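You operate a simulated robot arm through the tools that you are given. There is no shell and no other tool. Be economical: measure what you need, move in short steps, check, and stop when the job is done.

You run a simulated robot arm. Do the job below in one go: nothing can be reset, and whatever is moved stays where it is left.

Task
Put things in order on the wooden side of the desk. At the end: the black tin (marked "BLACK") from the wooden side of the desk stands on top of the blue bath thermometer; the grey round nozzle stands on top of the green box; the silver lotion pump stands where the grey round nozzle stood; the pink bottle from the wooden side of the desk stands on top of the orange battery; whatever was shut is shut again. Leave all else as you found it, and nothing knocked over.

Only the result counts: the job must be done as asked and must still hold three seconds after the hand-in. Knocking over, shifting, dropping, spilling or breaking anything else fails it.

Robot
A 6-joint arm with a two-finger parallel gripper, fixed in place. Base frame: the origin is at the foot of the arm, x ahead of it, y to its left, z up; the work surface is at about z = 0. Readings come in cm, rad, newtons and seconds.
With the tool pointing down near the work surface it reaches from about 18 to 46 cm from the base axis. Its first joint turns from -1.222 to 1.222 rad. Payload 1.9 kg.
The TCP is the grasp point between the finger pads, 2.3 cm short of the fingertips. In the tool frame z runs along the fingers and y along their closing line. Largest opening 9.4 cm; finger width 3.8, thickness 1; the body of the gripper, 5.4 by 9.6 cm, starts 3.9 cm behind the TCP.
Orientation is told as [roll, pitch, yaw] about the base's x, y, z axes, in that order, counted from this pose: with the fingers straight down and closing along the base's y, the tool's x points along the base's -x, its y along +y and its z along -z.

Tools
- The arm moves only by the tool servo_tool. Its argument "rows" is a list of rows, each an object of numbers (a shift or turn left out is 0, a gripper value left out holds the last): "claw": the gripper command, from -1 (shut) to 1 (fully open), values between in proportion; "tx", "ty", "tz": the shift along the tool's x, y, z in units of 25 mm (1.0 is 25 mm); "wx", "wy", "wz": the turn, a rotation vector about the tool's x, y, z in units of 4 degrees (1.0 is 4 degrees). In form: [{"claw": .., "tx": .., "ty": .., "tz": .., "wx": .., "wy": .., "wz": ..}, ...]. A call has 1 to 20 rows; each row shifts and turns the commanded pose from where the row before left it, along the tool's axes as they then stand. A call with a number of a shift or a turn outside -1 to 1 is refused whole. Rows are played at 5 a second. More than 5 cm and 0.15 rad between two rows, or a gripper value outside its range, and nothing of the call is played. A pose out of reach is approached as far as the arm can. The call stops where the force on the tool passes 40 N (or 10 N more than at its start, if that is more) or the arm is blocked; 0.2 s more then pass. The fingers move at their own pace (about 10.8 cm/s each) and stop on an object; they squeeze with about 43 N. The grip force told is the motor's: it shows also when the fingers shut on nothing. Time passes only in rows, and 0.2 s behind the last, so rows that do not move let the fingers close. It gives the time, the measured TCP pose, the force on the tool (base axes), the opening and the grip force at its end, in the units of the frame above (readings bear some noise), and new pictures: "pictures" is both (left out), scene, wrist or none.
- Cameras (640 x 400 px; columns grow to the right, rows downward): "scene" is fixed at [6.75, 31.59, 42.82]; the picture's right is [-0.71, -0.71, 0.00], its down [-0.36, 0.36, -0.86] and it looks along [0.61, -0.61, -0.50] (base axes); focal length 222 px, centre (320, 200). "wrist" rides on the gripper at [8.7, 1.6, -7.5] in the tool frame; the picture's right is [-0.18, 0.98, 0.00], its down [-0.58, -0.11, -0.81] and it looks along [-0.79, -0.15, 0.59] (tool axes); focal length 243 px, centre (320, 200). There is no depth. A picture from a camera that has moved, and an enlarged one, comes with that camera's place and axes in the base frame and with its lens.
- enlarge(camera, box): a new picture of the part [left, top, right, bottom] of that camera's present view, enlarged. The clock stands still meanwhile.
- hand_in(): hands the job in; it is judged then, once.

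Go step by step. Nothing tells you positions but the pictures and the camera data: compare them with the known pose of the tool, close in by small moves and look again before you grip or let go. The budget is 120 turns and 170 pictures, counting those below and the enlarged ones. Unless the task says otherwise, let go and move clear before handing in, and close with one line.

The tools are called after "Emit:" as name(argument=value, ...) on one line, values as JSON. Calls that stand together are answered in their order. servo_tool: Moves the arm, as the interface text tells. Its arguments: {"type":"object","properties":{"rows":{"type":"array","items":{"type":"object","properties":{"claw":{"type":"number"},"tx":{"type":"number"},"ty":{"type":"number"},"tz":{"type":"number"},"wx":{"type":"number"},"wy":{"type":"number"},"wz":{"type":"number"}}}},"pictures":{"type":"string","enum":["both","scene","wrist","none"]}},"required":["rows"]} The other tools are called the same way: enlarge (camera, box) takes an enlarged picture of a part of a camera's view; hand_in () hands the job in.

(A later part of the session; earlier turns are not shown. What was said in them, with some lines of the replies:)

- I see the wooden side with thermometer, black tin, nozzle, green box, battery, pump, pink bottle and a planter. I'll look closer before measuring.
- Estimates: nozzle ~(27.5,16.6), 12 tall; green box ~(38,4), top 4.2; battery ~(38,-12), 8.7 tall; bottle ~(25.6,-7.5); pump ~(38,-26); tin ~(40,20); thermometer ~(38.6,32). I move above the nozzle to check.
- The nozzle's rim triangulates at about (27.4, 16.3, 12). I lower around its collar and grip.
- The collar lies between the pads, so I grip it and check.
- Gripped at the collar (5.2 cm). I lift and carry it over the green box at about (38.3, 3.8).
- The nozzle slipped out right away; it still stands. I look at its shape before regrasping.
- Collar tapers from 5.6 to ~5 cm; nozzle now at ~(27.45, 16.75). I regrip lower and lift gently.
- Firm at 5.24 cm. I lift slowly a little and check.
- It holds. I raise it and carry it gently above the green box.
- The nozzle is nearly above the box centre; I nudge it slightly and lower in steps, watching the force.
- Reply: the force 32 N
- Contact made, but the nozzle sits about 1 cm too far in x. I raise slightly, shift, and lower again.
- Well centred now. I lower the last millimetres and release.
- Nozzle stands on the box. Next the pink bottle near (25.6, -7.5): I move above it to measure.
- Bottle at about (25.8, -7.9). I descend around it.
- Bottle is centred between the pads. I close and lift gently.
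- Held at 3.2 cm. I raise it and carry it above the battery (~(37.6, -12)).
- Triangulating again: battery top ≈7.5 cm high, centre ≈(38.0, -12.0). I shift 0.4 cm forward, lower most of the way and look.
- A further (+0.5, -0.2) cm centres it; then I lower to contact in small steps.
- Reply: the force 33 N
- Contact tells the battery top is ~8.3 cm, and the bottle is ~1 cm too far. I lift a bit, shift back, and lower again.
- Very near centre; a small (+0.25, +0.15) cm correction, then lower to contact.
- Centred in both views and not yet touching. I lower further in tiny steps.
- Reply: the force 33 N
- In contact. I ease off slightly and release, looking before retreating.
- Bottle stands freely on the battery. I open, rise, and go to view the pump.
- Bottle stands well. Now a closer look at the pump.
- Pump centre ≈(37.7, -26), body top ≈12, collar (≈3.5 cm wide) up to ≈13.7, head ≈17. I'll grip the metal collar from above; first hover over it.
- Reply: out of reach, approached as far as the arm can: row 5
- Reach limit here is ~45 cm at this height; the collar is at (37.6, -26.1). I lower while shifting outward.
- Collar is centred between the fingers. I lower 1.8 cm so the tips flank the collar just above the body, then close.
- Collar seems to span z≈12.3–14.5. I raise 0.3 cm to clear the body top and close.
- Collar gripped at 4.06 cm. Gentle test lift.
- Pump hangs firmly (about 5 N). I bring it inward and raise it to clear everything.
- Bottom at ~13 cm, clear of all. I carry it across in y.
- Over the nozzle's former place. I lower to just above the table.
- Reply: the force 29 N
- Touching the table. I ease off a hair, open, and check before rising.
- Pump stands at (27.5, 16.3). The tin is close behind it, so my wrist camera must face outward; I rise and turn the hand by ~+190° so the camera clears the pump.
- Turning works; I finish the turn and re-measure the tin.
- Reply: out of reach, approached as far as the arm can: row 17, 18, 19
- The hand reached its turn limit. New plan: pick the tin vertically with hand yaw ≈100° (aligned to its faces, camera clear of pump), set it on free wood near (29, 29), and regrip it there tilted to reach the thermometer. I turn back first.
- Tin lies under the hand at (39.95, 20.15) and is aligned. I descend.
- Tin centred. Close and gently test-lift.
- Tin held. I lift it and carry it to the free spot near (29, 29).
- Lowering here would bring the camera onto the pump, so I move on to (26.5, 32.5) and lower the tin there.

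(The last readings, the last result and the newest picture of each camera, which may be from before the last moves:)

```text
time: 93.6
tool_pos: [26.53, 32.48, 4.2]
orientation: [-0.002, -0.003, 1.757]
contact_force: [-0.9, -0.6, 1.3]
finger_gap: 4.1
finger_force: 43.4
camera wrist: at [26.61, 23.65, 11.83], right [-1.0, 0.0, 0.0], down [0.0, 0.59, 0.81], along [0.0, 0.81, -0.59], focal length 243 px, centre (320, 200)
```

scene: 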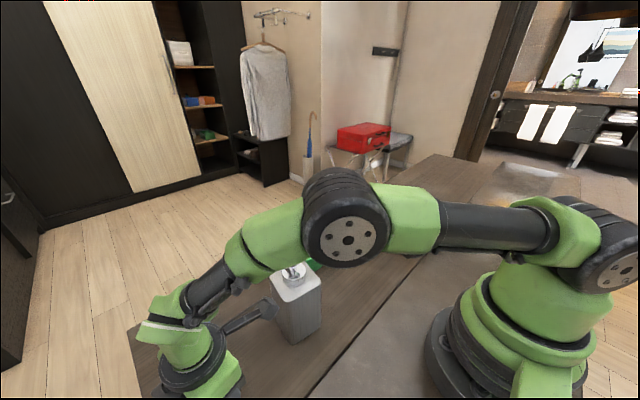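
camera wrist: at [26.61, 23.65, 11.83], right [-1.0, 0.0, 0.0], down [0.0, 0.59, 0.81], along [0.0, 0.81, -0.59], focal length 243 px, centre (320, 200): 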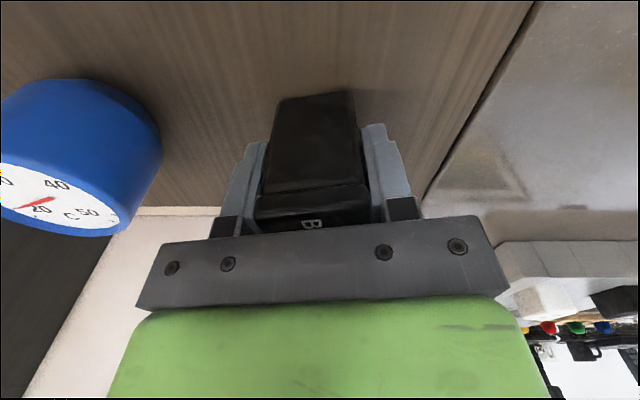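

Touching; release and rise, then turn the hand +90°.

Emit:
servo_tool(rows=[{"tz": 0.03}, {"claw": 0.3}, {"claw": 1}, {}, {"tz": -0.5}, {"tz": -0.8}, {"tz": -1}, {"tz": -1}, {"tz": -1}, {"tz": -1}, {}])

Emit:
servo_tool(rows=[{"wz": -1}, {"wz": -1}, {"wz": -1}, {"wz": -1}, {"wz": -1}, {"wz": -1}, {"wz": -1}, {"wz": -1}, {"wz": -1}, {"wz": -1}, {"wz": -1}, {"wz": -1}, {"wz": -1}, {"wz": -1}, {"wz": -1}, {"wz": -1}, {"wz": -1}, {"wz": -1}, {"wz": -1}, {}], pictures="none")

Emit:
servo_tool(rows=[{"wz": -1}, {"wz": -1}, {"wz": -1}, {"wz": -0.5}, {}, {}])

Emit:
enlarge(camera="scene", box=[120, 260, 300, 400])

```text
time: 96.0
tool_pos: [26.6, 32.52, 17.42]
orientation: [-0.002, -0.002, 1.756]
contact_force: [0.0, -0.3, 0.4]
finger_gap: 9.42
finger_force: 0.0
camera wrist: at [26.62, 23.56, 25.03], right [-1.0, 0.0, 0.0], down [0.0, 0.59, 0.81], along [0.0, 0.81, -0.59], focal length 243 px, centre (320, 200)
```

scene: 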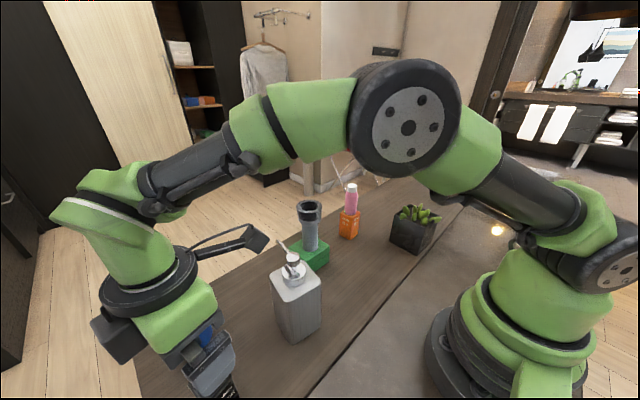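
wrist: 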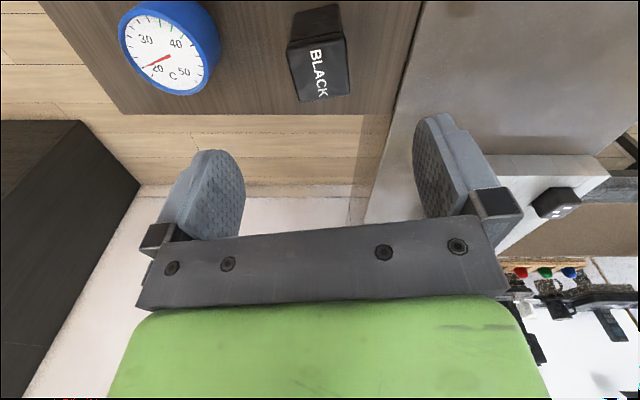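

```text
time: 100.2
tool_pos: [26.61, 32.59, 17.36]
orientation: [0.0, 0.0, 3.084]
contact_force: [0.2, -0.4, 0.6]
finger_gap: 9.41
finger_force: 0.0
```

```text
time: 101.6
tool_pos: [26.6, 32.59, 17.44]
orientation: [-0.001, 0.0, -2.958]
contact_force: [-0.6, 0.3, -0.8]
finger_gap: 9.38
finger_force: 0.0
camera wrist: at [35.43, 32.39, 25.06], right [0.0, -1.0, 0.0], down [-0.59, 0.0, 0.81], along [-0.81, 0.0, -0.59], focal length 243 px, centre (320, 200)
```

scene: 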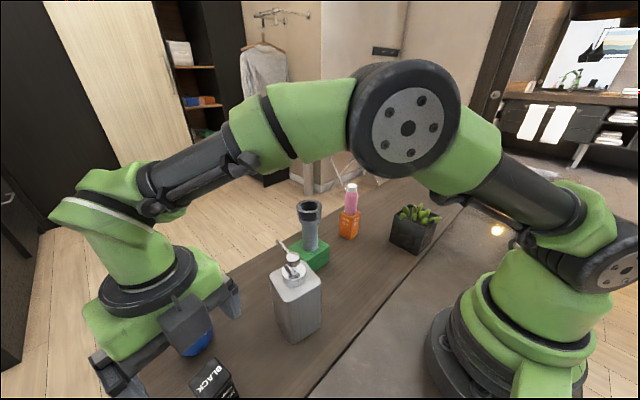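
wrist: 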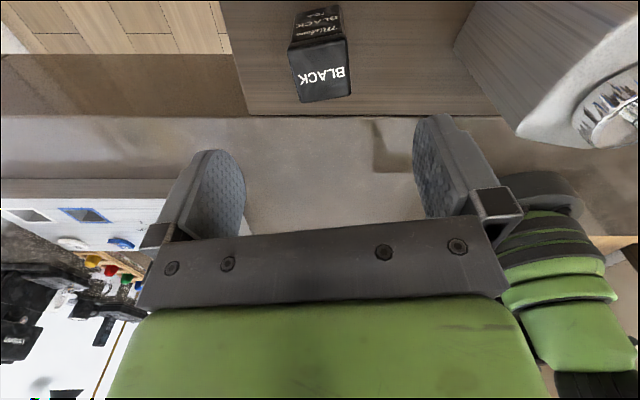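

```text
2.86 times, centred on (210, 330) of scene
camera zoom: at [6.75, 31.59, 42.82], right [-0.71, -0.71, 0.0], down [-0.36, 0.36, -0.86], along [0.61, -0.61, -0.5], focal length 636 px, centre (634, -171)
```

zoom: 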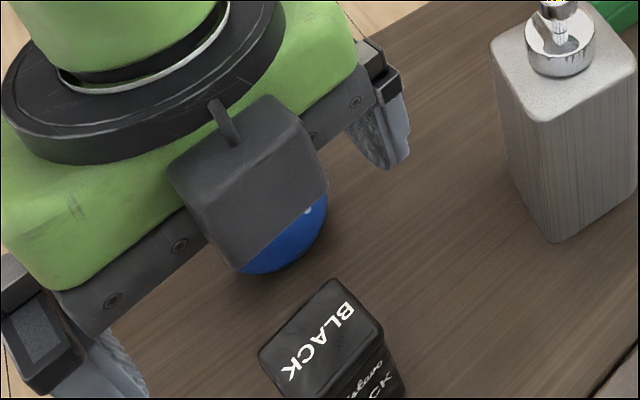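

The hand is now flipped (yaw 190.5°). I tilt it 28° outward and check.

Emit:
servo_tool(rows=[{"wy": 1}, {"wy": 1}, {"wy": 1}, {"wy": 1}, {"wy": 1}, {"wy": 1}, {"wy": 1}, {}, {}])

```text
time: 103.6
tool_pos: [26.56, 32.52, 17.44]
orientation: [-0.001, 0.493, -2.959]
contact_force: [-0.4, 0.7, -0.4]
finger_gap: 9.4
finger_force: 0.2
camera wrist: at [30.98, 31.58, 28.22], right [0.02, -1.0, -0.09], down [-0.9, -0.06, 0.44], along [-0.44, 0.07, -0.89], focal length 243 px, centre (320, 200)
```

scene: 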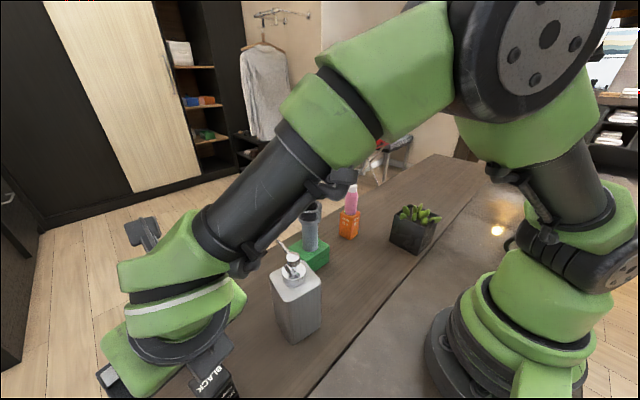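
wrist: 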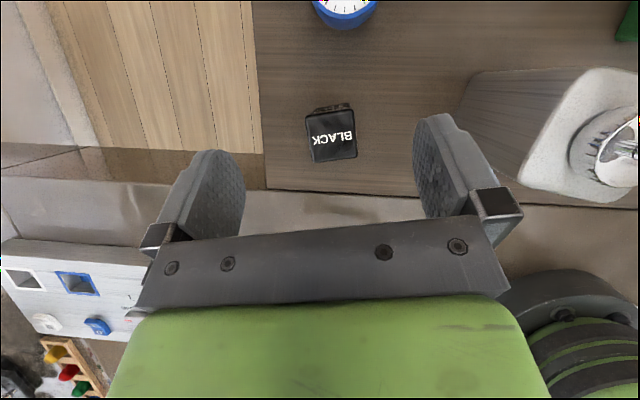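

Tilt works. I test the reach above the thermometer before picking the tin.

Emit:
servo_tool(rows=[{"tx": 0.525, "ty": 0.153, "tz": 0.688}, {"tx": 0.525, "ty": 0.153, "tz": 0.688}, {"tx": 0.525, "ty": 0.153, "tz": 0.688}, {"tx": 0.525, "ty": 0.153, "tz": 0.688}, {"tx": 0.525, "ty": 0.153, "tz": 0.688}, {"tx": 0.525, "ty": 0.153, "tz": 0.688}, {}, {}])

```text
time: 105.4
tool_pos: [38.57, 32.52, 11.94]
orientation: [-0.001, 0.489, -2.957]
contact_force: [0.2, -0.6, 0.4]
finger_gap: 9.42
finger_force: 0.0
camera wrist: at [43.04, 31.53, 22.8], right [0.02, -1.0, -0.09], down [-0.9, -0.06, 0.44], along [-0.44, 0.07, -0.89], focal length 243 px, centre (320, 200)
```

scene: 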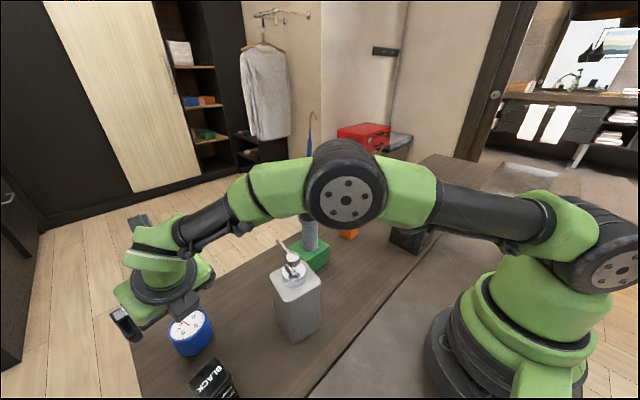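
wrist: 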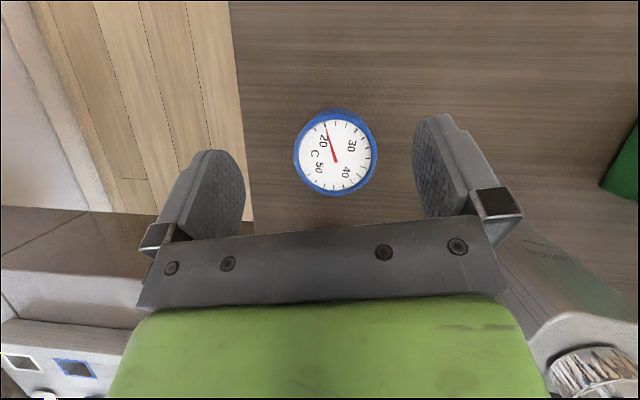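

Reachable; dial centre ≈(38.3, 32.2). I return to the tin at (26.5, 32.5) and descend around it with the tilt.

Emit:
servo_tool(rows=[{"tx": -0.6975, "ty": -0.146, "tz": -0.37}, {"tx": -0.6975, "ty": -0.146, "tz": -0.37}, {"tx": -0.6975, "ty": -0.146, "tz": -0.37}, {"tx": -0.6975, "ty": -0.146, "tz": -0.37}, {"tx": -0.6975, "ty": -0.146, "tz": -0.37}, {"tx": -0.6975, "ty": -0.146, "tz": -0.37}, {}, {"tx": -0.285, "tz": 0.537}, {"tx": -0.285, "tz": 0.537}, {"tx": -0.285, "tz": 0.537}, {}])

```text
time: 107.8
tool_pos: [26.55, 32.58, 7.39]
orientation: [-0.001, 0.487, -2.956]
contact_force: [-0.5, -0.5, -0.6]
finger_gap: 9.41
finger_force: 0.1
camera wrist: at [31.03, 31.51, 18.22], right [0.02, -1.0, -0.09], down [-0.9, -0.06, 0.44], along [-0.44, 0.07, -0.89], focal length 243 px, centre (320, 200)
```

scene: 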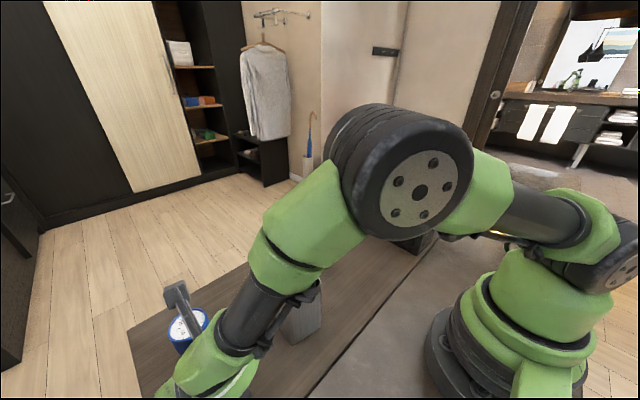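
wrist: 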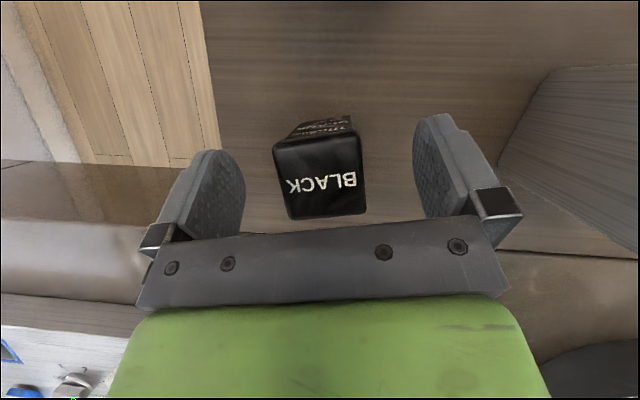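

Emit:
servo_tool(rows=[{"tx": -0.19, "tz": 0.365}, {"tx": -0.19, "tz": 0.365}, {"tx": -0.19, "tz": 0.365}, {}])

```text
time: 108.8
tool_pos: [26.64, 32.55, 4.39]
orientation: [-0.001, 0.489, -2.957]
contact_force: [0.4, -0.9, -0.7]
finger_gap: 9.41
finger_force: 0.0
camera wrist: at [31.05, 31.53, 15.14], right [0.02, -1.0, -0.09], down [-0.9, -0.06, 0.44], along [-0.44, 0.07, -0.89], focal length 243 px, centre (320, 200)
```

scene: 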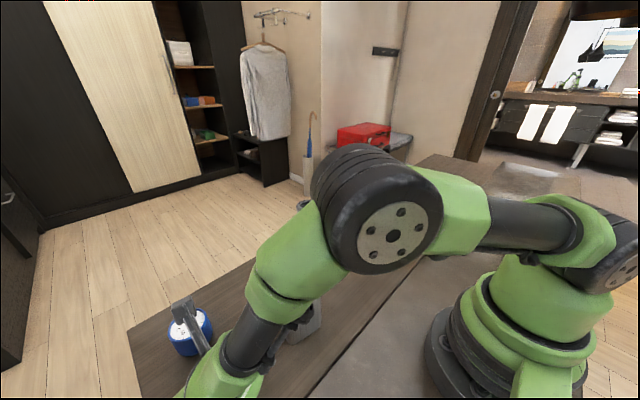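
wrist: 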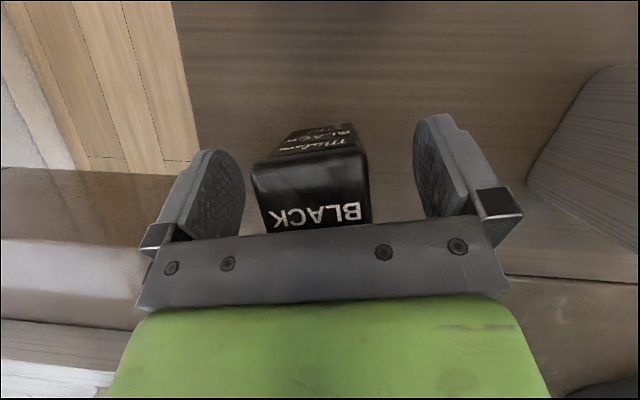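

Tin is between the pads. I grip and test-lift straight up.

Emit:
servo_tool(rows=[{"claw": -1}, {}, {}, {}, {"tx": 0.05, "tz": -0.09}, {"tx": 0.07, "tz": -0.13}, {"tx": 0.09, "tz": -0.18}, {"tx": 0.09, "tz": -0.18}, {}], pictures="wrist")

```text
time: 110.8
tool_pos: [26.51, 32.38, 5.98]
orientation: [-0.002, 0.487, -2.958]
contact_force: [0.1, -0.7, -0.8]
finger_gap: 4.1
finger_force: 42.9
camera wrist: at [30.98, 31.47, 16.74], right [0.02, -1.0, -0.09], down [-0.9, -0.06, 0.44], along [-0.44, 0.07, -0.89], focal length 243 px, centre (320, 200)
```

wrist: 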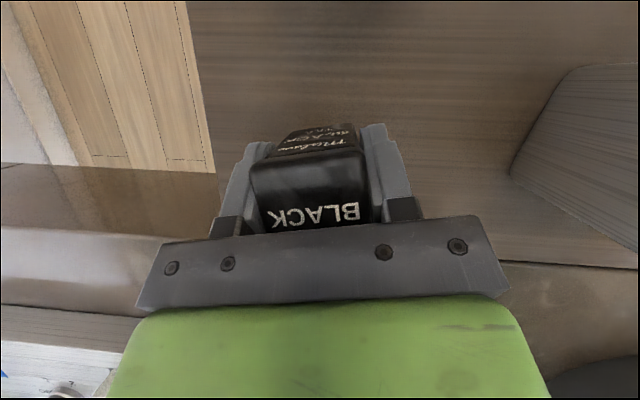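

Held. I lift it and carry it above the thermometer.

Emit:
servo_tool(rows=[{"tx": 0.25, "tz": -0.47}, {"tx": 0.25, "tz": -0.47}, {"tx": 0.25, "tz": -0.47}, {"tx": 0.25, "tz": -0.47}, {"tx": 0.25, "tz": -0.47}, {"tx": 0.25, "tz": -0.47}, {"tx": 0.453, "ty": 0.104, "tz": 0.241}, {"tx": 0.453, "ty": 0.104, "tz": 0.241}, {"tx": 0.453, "ty": 0.104, "tz": 0.241}, {"tx": 0.453, "ty": 0.104, "tz": 0.241}, {"tx": 0.453, "ty": 0.104, "tz": 0.241}, {"tx": 0.453, "ty": 0.104, "tz": 0.241}, {"tx": 0.453, "ty": 0.104, "tz": 0.241}, {"tx": 0.453, "ty": 0.104, "tz": 0.241}, {"tx": 0.453, "ty": 0.104, "tz": 0.241}, {}, {}])

Emit:
enlarge(camera="scene", box=[110, 240, 270, 380])

Emit:
enlarge(camera="wrist", box=[220, 60, 420, 260])

```text
time: 114.4
tool_pos: [38.29, 32.33, 13.94]
orientation: [-0.001, 0.488, -2.958]
contact_force: [0.2, 0.1, -0.7]
finger_gap: 4.13
finger_force: 43.2
camera wrist: at [42.67, 31.26, 24.74], right [0.02, -1.0, -0.09], down [-0.9, -0.06, 0.44], along [-0.44, 0.07, -0.89], focal length 243 px, centre (320, 200)
```

scene: 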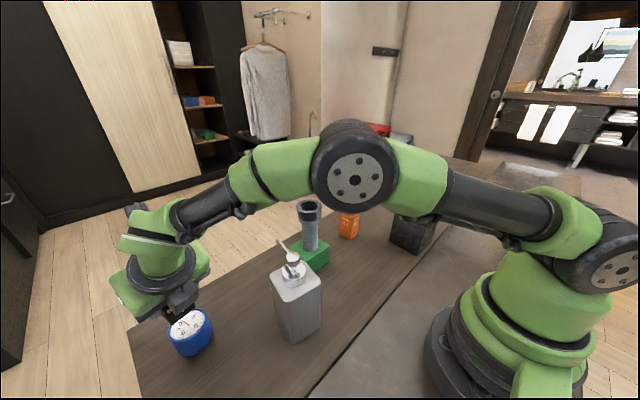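
wrist: 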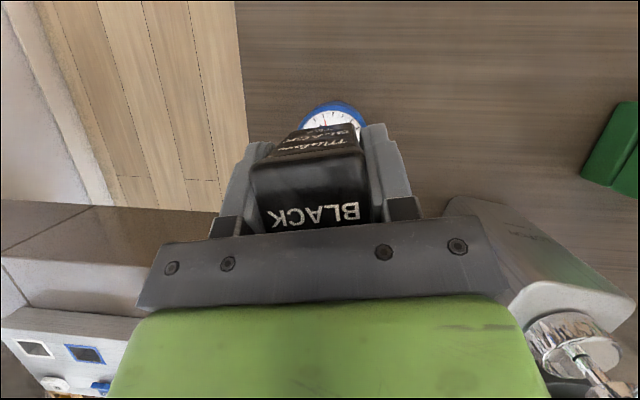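

```text
2.86 times, centred on (190, 310) of scene
camera zoom: at [6.75, 31.59, 42.82], right [-0.71, -0.71, 0.0], down [-0.36, 0.36, -0.86], along [0.61, -0.61, -0.5], focal length 636 px, centre (691, -114)
```

zoom: 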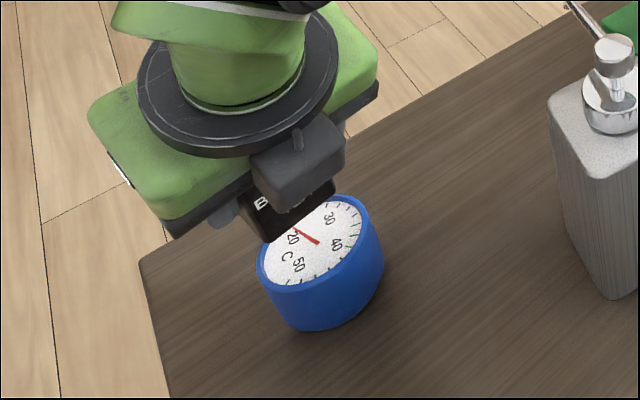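

```text
2.00 times, centred on (320, 160) of wrist
camera zoom: at [42.67, 31.26, 24.74], right [0.02, -1.0, -0.09], down [-0.9, -0.06, 0.44], along [-0.44, 0.07, -0.89], focal length 485 px, centre (320, 280)
```

zoom: 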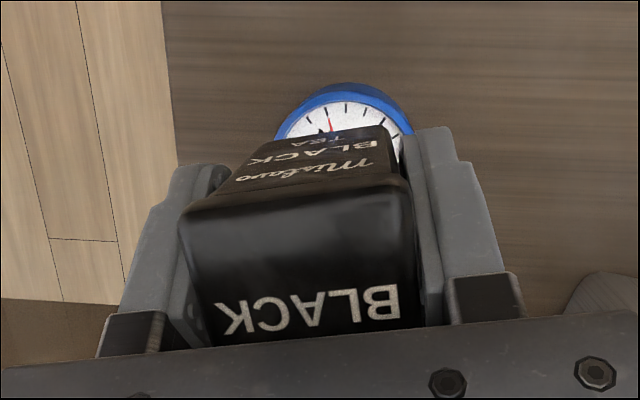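

Tin is above the dial within a few mm. I shift +0.3 cm in x, lower 3.8 cm and look.

Emit:
servo_tool(rows=[{"tx": 0.106, "ty": 0.06, "tz": 0.056}, {"tx": -0.18, "tz": 0.335}, {"tx": -0.18, "tz": 0.335}, {"tx": -0.18, "tz": 0.335}, {"tx": -0.18, "tz": 0.335}, {}], pictures="none")

Emit:
enlarge(camera="scene", box=[130, 270, 240, 370])

Emit:
enlarge(camera="wrist", box=[220, 60, 420, 260])

```text
time: 115.8
tool_pos: [38.72, 32.18, 10.26]
orientation: [-0.003, 0.494, -2.959]
contact_force: [-2.0, -2.7, 16.8]
finger_gap: 4.09
finger_force: 43.0
```

```text
4.00 times, centred on (185, 320) of scene
camera zoom: at [6.74, 31.59, 42.83], right [-0.71, -0.71, 0.0], down [-0.36, 0.36, -0.86], along [0.61, -0.61, -0.5], focal length 890 px, centre (860, -280)
```

zoom: 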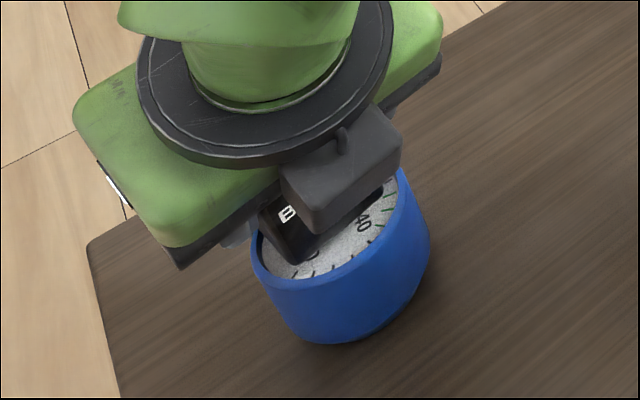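

```text
2.00 times, centred on (320, 160) of wrist
camera zoom: at [43.05, 31.19, 21.14], right [0.02, -1.0, -0.09], down [-0.9, -0.06, 0.43], along [-0.44, 0.07, -0.9], focal length 485 px, centre (320, 280)
```

zoom: 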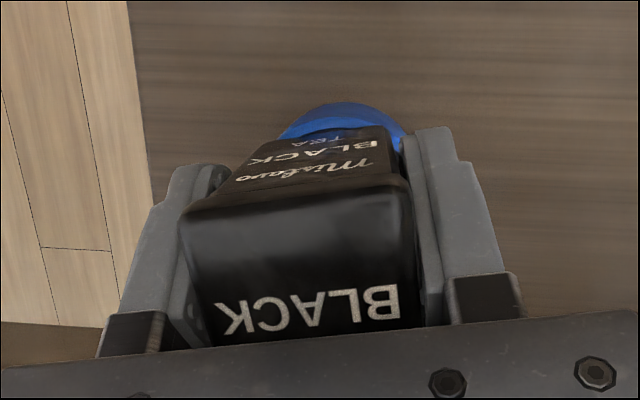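

Contact at TCP z≈10.2 and both views show the tin ~1 cm too far out. I lift slightly, shift back 1 cm, and look.

Emit:
servo_tool(rows=[{"tx": 0.12, "tz": -0.22}, {"tx": -0.334, "ty": -0.152, "tz": -0.178}, {}, {"tx": -0.04, "tz": 0.07}, {}], pictures="none")

Emit:
enlarge(camera="scene", box=[130, 270, 240, 370])

Emit:
enlarge(camera="wrist", box=[220, 60, 420, 260])

```text
time: 117.0
tool_pos: [37.57, 32.46, 10.59]
orientation: [-0.001, 0.49, -2.957]
contact_force: [-0.6, 0.4, 0.6]
finger_gap: 4.11
finger_force: 42.6
```

```text
4.00 times, centred on (185, 320) of scene
camera zoom: at [6.75, 31.59, 42.82], right [-0.71, -0.71, 0.0], down [-0.36, 0.36, -0.86], along [0.61, -0.61, -0.5], focal length 890 px, centre (860, -280)
```

zoom: 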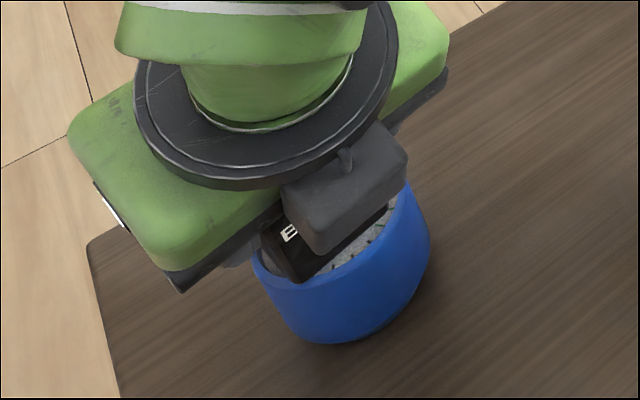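

```text
2.00 times, centred on (320, 160) of wrist
camera zoom: at [42.02, 31.36, 21.36], right [0.02, -1.0, -0.09], down [-0.9, -0.06, 0.44], along [-0.44, 0.07, -0.89], focal length 485 px, centre (320, 280)
```

zoom: 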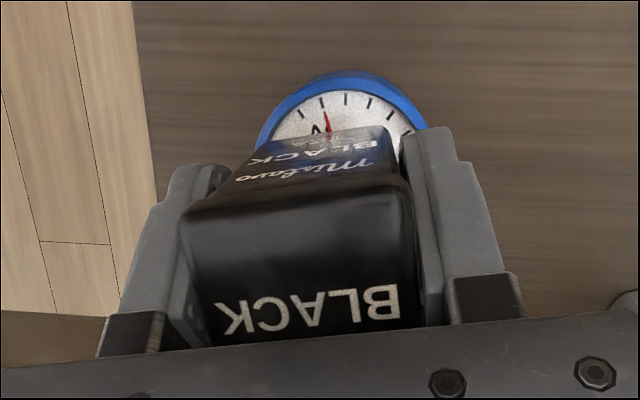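

Refit of the rim gives dial centre (38.2, 31.95), radius ≈2.95, so I need to shift (+0.6, -0.4). Then I lower carefully.

Emit:
servo_tool(rows=[{"tx": 0.183, "ty": 0.19, "tz": 0.097}, {}, {"tx": -0.03, "tz": 0.055}, {}], pictures="none")

Emit:
enlarge(camera="scene", box=[130, 270, 240, 370])

Emit:
enlarge(camera="wrist", box=[220, 60, 420, 260])

```text
time: 118.0
tool_pos: [38.15, 31.9, 10.38]
orientation: [-0.001, 0.487, -2.957]
contact_force: [-0.6, -0.5, -0.3]
finger_gap: 4.1
finger_force: 42.6
```

```text
4.00 times, centred on (185, 320) of scene
camera zoom: at [6.75, 31.59, 42.82], right [-0.71, -0.71, 0.0], down [-0.36, 0.36, -0.86], along [0.61, -0.61, -0.5], focal length 890 px, centre (860, -280)
```

zoom: 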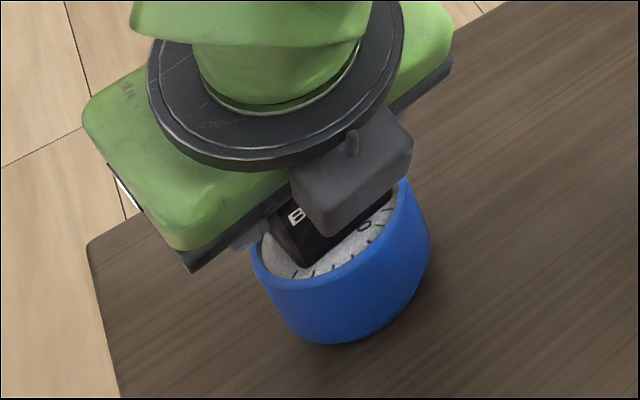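

```text
2.00 times, centred on (320, 160) of wrist
camera zoom: at [42.62, 30.98, 21.21], right [0.02, -1.0, -0.09], down [-0.9, -0.06, 0.44], along [-0.44, 0.07, -0.89], focal length 485 px, centre (320, 280)
```

zoom: 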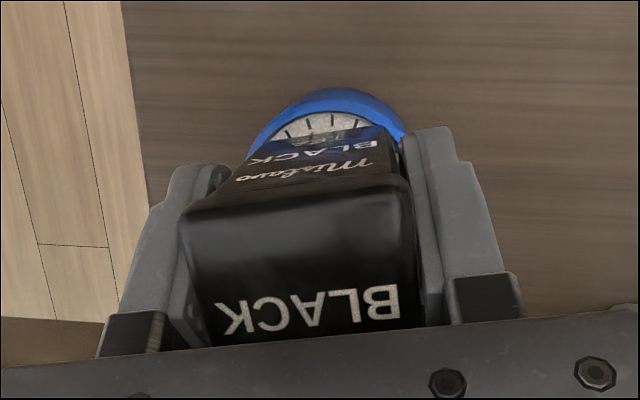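

Nearly centred; +0.2 cm in y, then lower in small steps to contact.

Emit:
servo_tool(rows=[{"tx": -0.02, "ty": -0.07, "tz": 0.05}, {}], pictures="none")

Emit:
servo_tool(rows=[{"tx": -0.024, "tz": 0.044}, {}], pictures="none")

Emit:
servo_tool(rows=[{"tx": -0.024, "tz": 0.044}, {}], pictures="none")

```text
time: 118.6
tool_pos: [38.21, 32.13, 10.26]
orientation: [-0.001, 0.49, -2.955]
contact_force: [-0.2, -1.5, 5.7]
finger_gap: 4.14
finger_force: 42.7
```

```text
time: 119.2
tool_pos: [38.24, 32.15, 10.39]
orientation: [-0.003, 0.491, -2.957]
contact_force: [-4.8, -4.3, 21.6]
finger_gap: 4.14
finger_force: 42.9
```

```text
time: 119.8
tool_pos: [38.14, 32.13, 10.23]
orientation: [-0.006, 0.494, -2.956]
contact_force: [1.0, 0.4, 30.0]
finger_gap: 4.08
finger_force: 43.4
```

Firm contact. I ease off, then look before releasing.

Emit:
servo_tool(rows=[{"tx": 0.03, "tz": -0.055}, {}], pictures="none")

Emit:
enlarge(camera="wrist", box=[220, 60, 420, 260])

Emit:
enlarge(camera="scene", box=[150, 280, 230, 360])

```text
time: 120.4
tool_pos: [38.15, 32.02, 10.28]
orientation: [0.0, 0.489, -2.958]
contact_force: [5.9, 1.9, 19.7]
finger_gap: 4.07
finger_force: 43.4
```

```text
2.00 times, centred on (320, 160) of wrist
camera zoom: at [42.61, 31.16, 21.04], right [0.02, -1.0, -0.09], down [-0.9, -0.06, 0.44], along [-0.44, 0.07, -0.89], focal length 485 px, centre (320, 280)
```

zoom: 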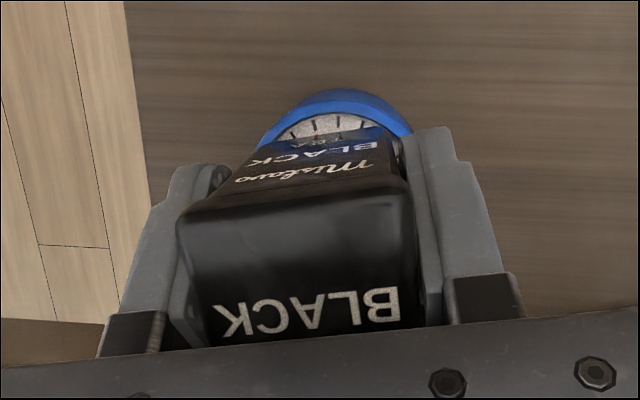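

```text
5.00 times, centred on (190, 320) of scene
camera zoom: at [6.74, 31.59, 42.83], right [-0.71, -0.71, 0.0], down [-0.36, 0.36, -0.86], along [0.61, -0.61, -0.5], focal length 1112 px, centre (970, -400)
```

zoom: 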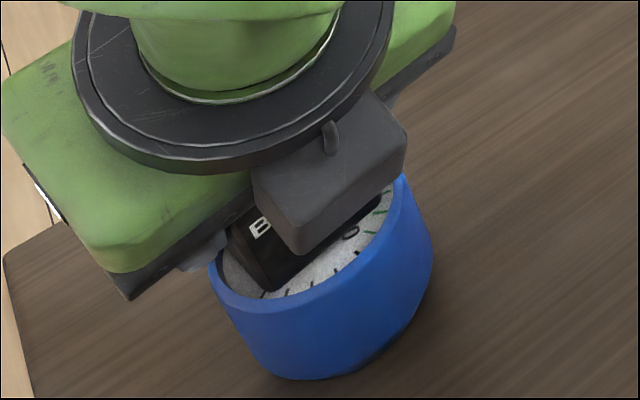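

Emit:
servo_tool(rows=[{"tx": 0.015, "tz": -0.03}, {}], pictures="none")

Emit:
servo_tool(rows=[{"claw": -0.05}, {}, {"claw": 0.3}, {}, {}], pictures="wrist")

Emit:
enlarge(camera="scene", box=[150, 280, 230, 360])

```text
time: 121.0
tool_pos: [38.1, 32.06, 10.26]
orientation: [0.0, 0.488, -2.957]
contact_force: [2.5, 1.3, 11.5]
finger_gap: 4.12
finger_force: 42.7
```

```text
time: 122.2
tool_pos: [38.14, 32.2, 10.34]
orientation: [-0.002, 0.487, -2.957]
contact_force: [-0.3, 0.7, -0.2]
finger_gap: 6.12
finger_force: 0.0
camera wrist: at [42.6, 31.17, 21.1], right [0.02, -1.0, -0.09], down [-0.9, -0.06, 0.44], along [-0.44, 0.07, -0.89], focal length 243 px, centre (320, 200)
```

wrist: 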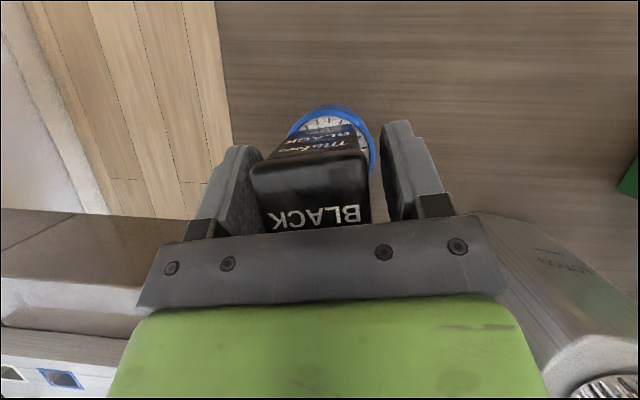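

```text
5.00 times, centred on (190, 320) of scene
camera zoom: at [6.75, 31.59, 42.82], right [-0.71, -0.71, 0.0], down [-0.36, 0.36, -0.86], along [0.61, -0.61, -0.5], focal length 1112 px, centre (970, -400)
```

zoom: 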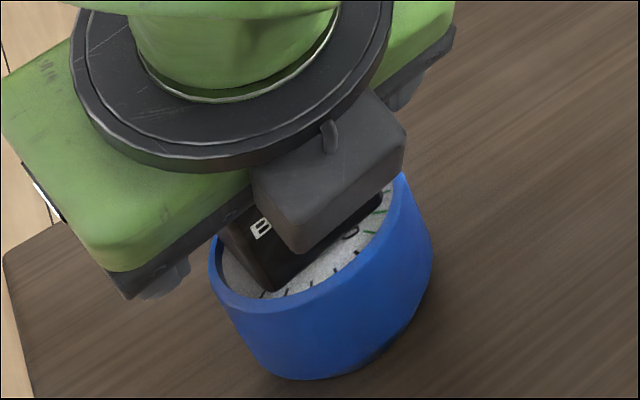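

Tin stands free. I open fully and retreat along the tool axis.

Emit:
servo_tool(rows=[{"claw": 1}, {}, {"tz": -0.4}, {"tz": -0.7}, {"tz": -0.9}, {"tz": -0.9}, {"tz": -0.9}, {"tz": -0.9}, {}])

Emit:
enlarge(camera="scene", box=[130, 240, 330, 370])

```text
time: 124.2
tool_pos: [32.71, 31.09, 20.78]
orientation: [-0.001, 0.49, -2.957]
contact_force: [0.5, -0.5, 1.0]
finger_gap: 9.43
finger_force: 0.0
camera wrist: at [37.13, 30.16, 31.5], right [0.02, -1.0, -0.09], down [-0.9, -0.06, 0.44], along [-0.44, 0.07, -0.89], focal length 243 px, centre (320, 200)
```

scene: 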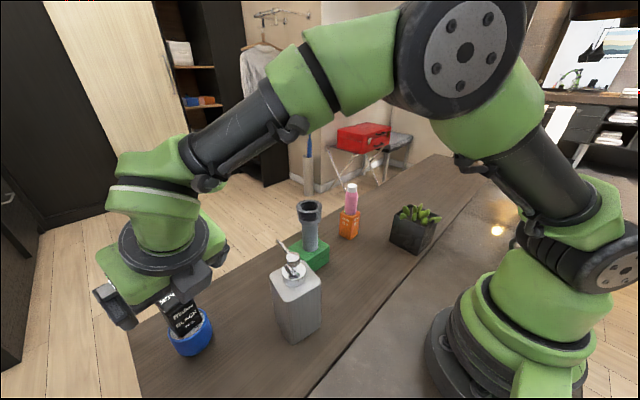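
wrist: 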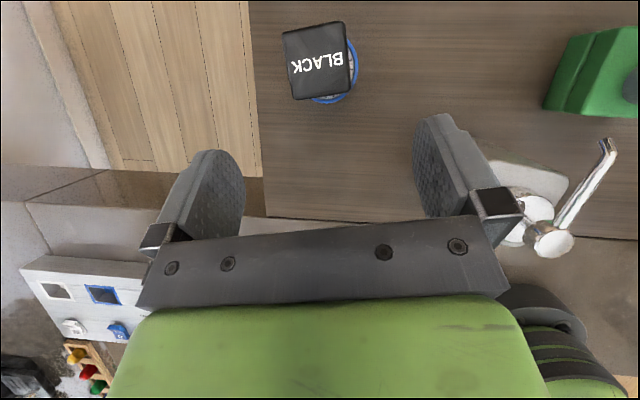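

```text
3.08 times, centred on (230, 305) of scene
camera zoom: at [6.75, 31.59, 42.82], right [-0.71, -0.71, 0.0], down [-0.36, 0.36, -0.86], along [0.61, -0.61, -0.5], focal length 684 px, centre (597, -123)
```

zoom: 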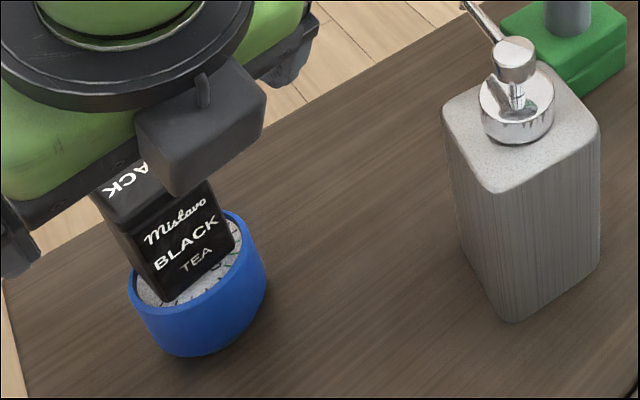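

Tin stands on the thermometer. I move clear and take a last look at everything.

Emit:
servo_tool(rows=[{"tz": -0.8}, {"tz": -0.8}, {"tz": -0.8}, {}, {}])

Emit:
enlarge(camera="scene", box=[270, 170, 450, 290])

Emit:
enlarge(camera="scene", box=[130, 240, 330, 370])

```text
time: 125.4
tool_pos: [29.91, 30.63, 26.1]
orientation: [-0.002, 0.487, -2.957]
contact_force: [-0.2, 0.5, 0.6]
finger_gap: 9.4
finger_force: 0.1
camera wrist: at [34.33, 29.61, 36.74], right [0.02, -1.0, -0.09], down [-0.9, -0.06, 0.44], along [-0.44, 0.07, -0.89], focal length 243 px, centre (320, 200)
```

scene: 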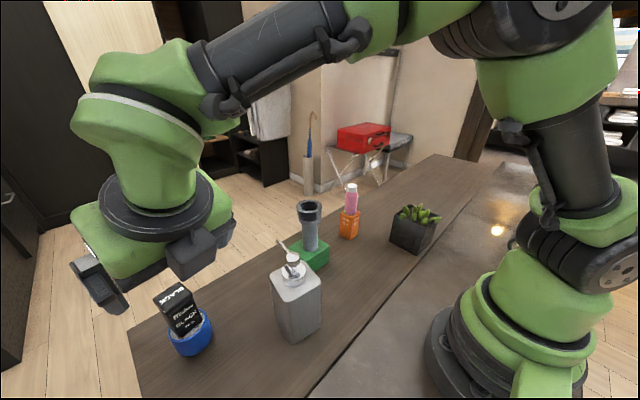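
wrist: 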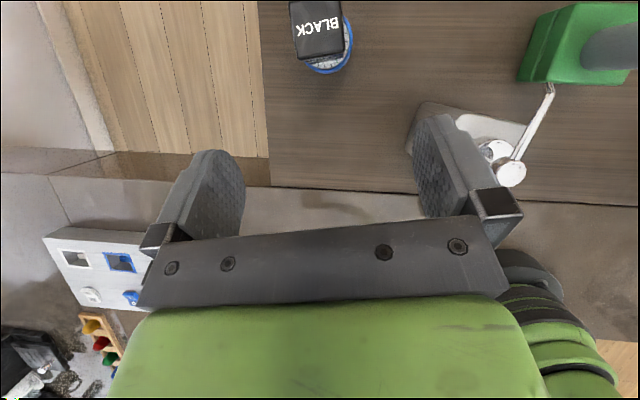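

```text
3.33 times, centred on (360, 230) of scene
camera zoom: at [6.75, 31.59, 42.82], right [-0.71, -0.71, 0.0], down [-0.36, 0.36, -0.86], along [0.61, -0.61, -0.5], focal length 742 px, centre (187, 100)
```

zoom: 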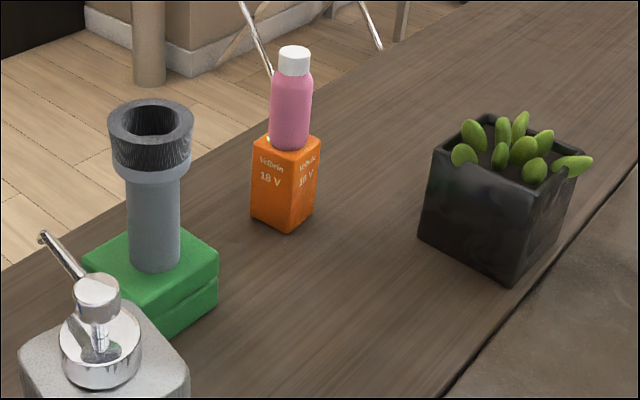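

```text
3.08 times, centred on (230, 305) of scene
camera zoom: at [6.75, 31.59, 42.82], right [-0.71, -0.71, 0.0], down [-0.36, 0.36, -0.86], along [0.61, -0.61, -0.5], focal length 684 px, centre (597, -123)
```

zoom: 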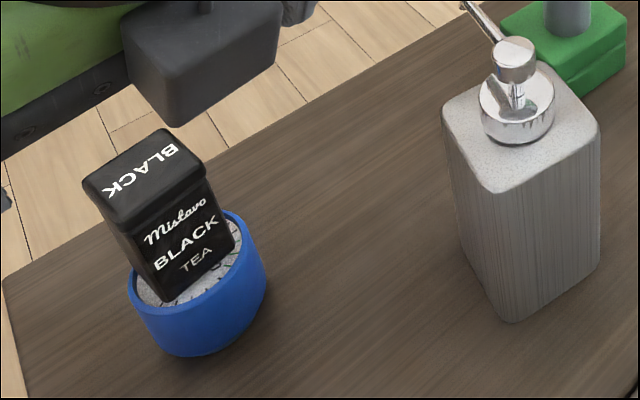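

All four placements stand upright and nothing else appears disturbed; the hand is clear. I hand in.

Emit:
hand_in()

```text
The job is handed in.
```

The job is handed in: the last pictures showed all four items standing where you asked, nothing knocked over, and I opened nothing that needed shutting again. I haven't been told how it was judged.
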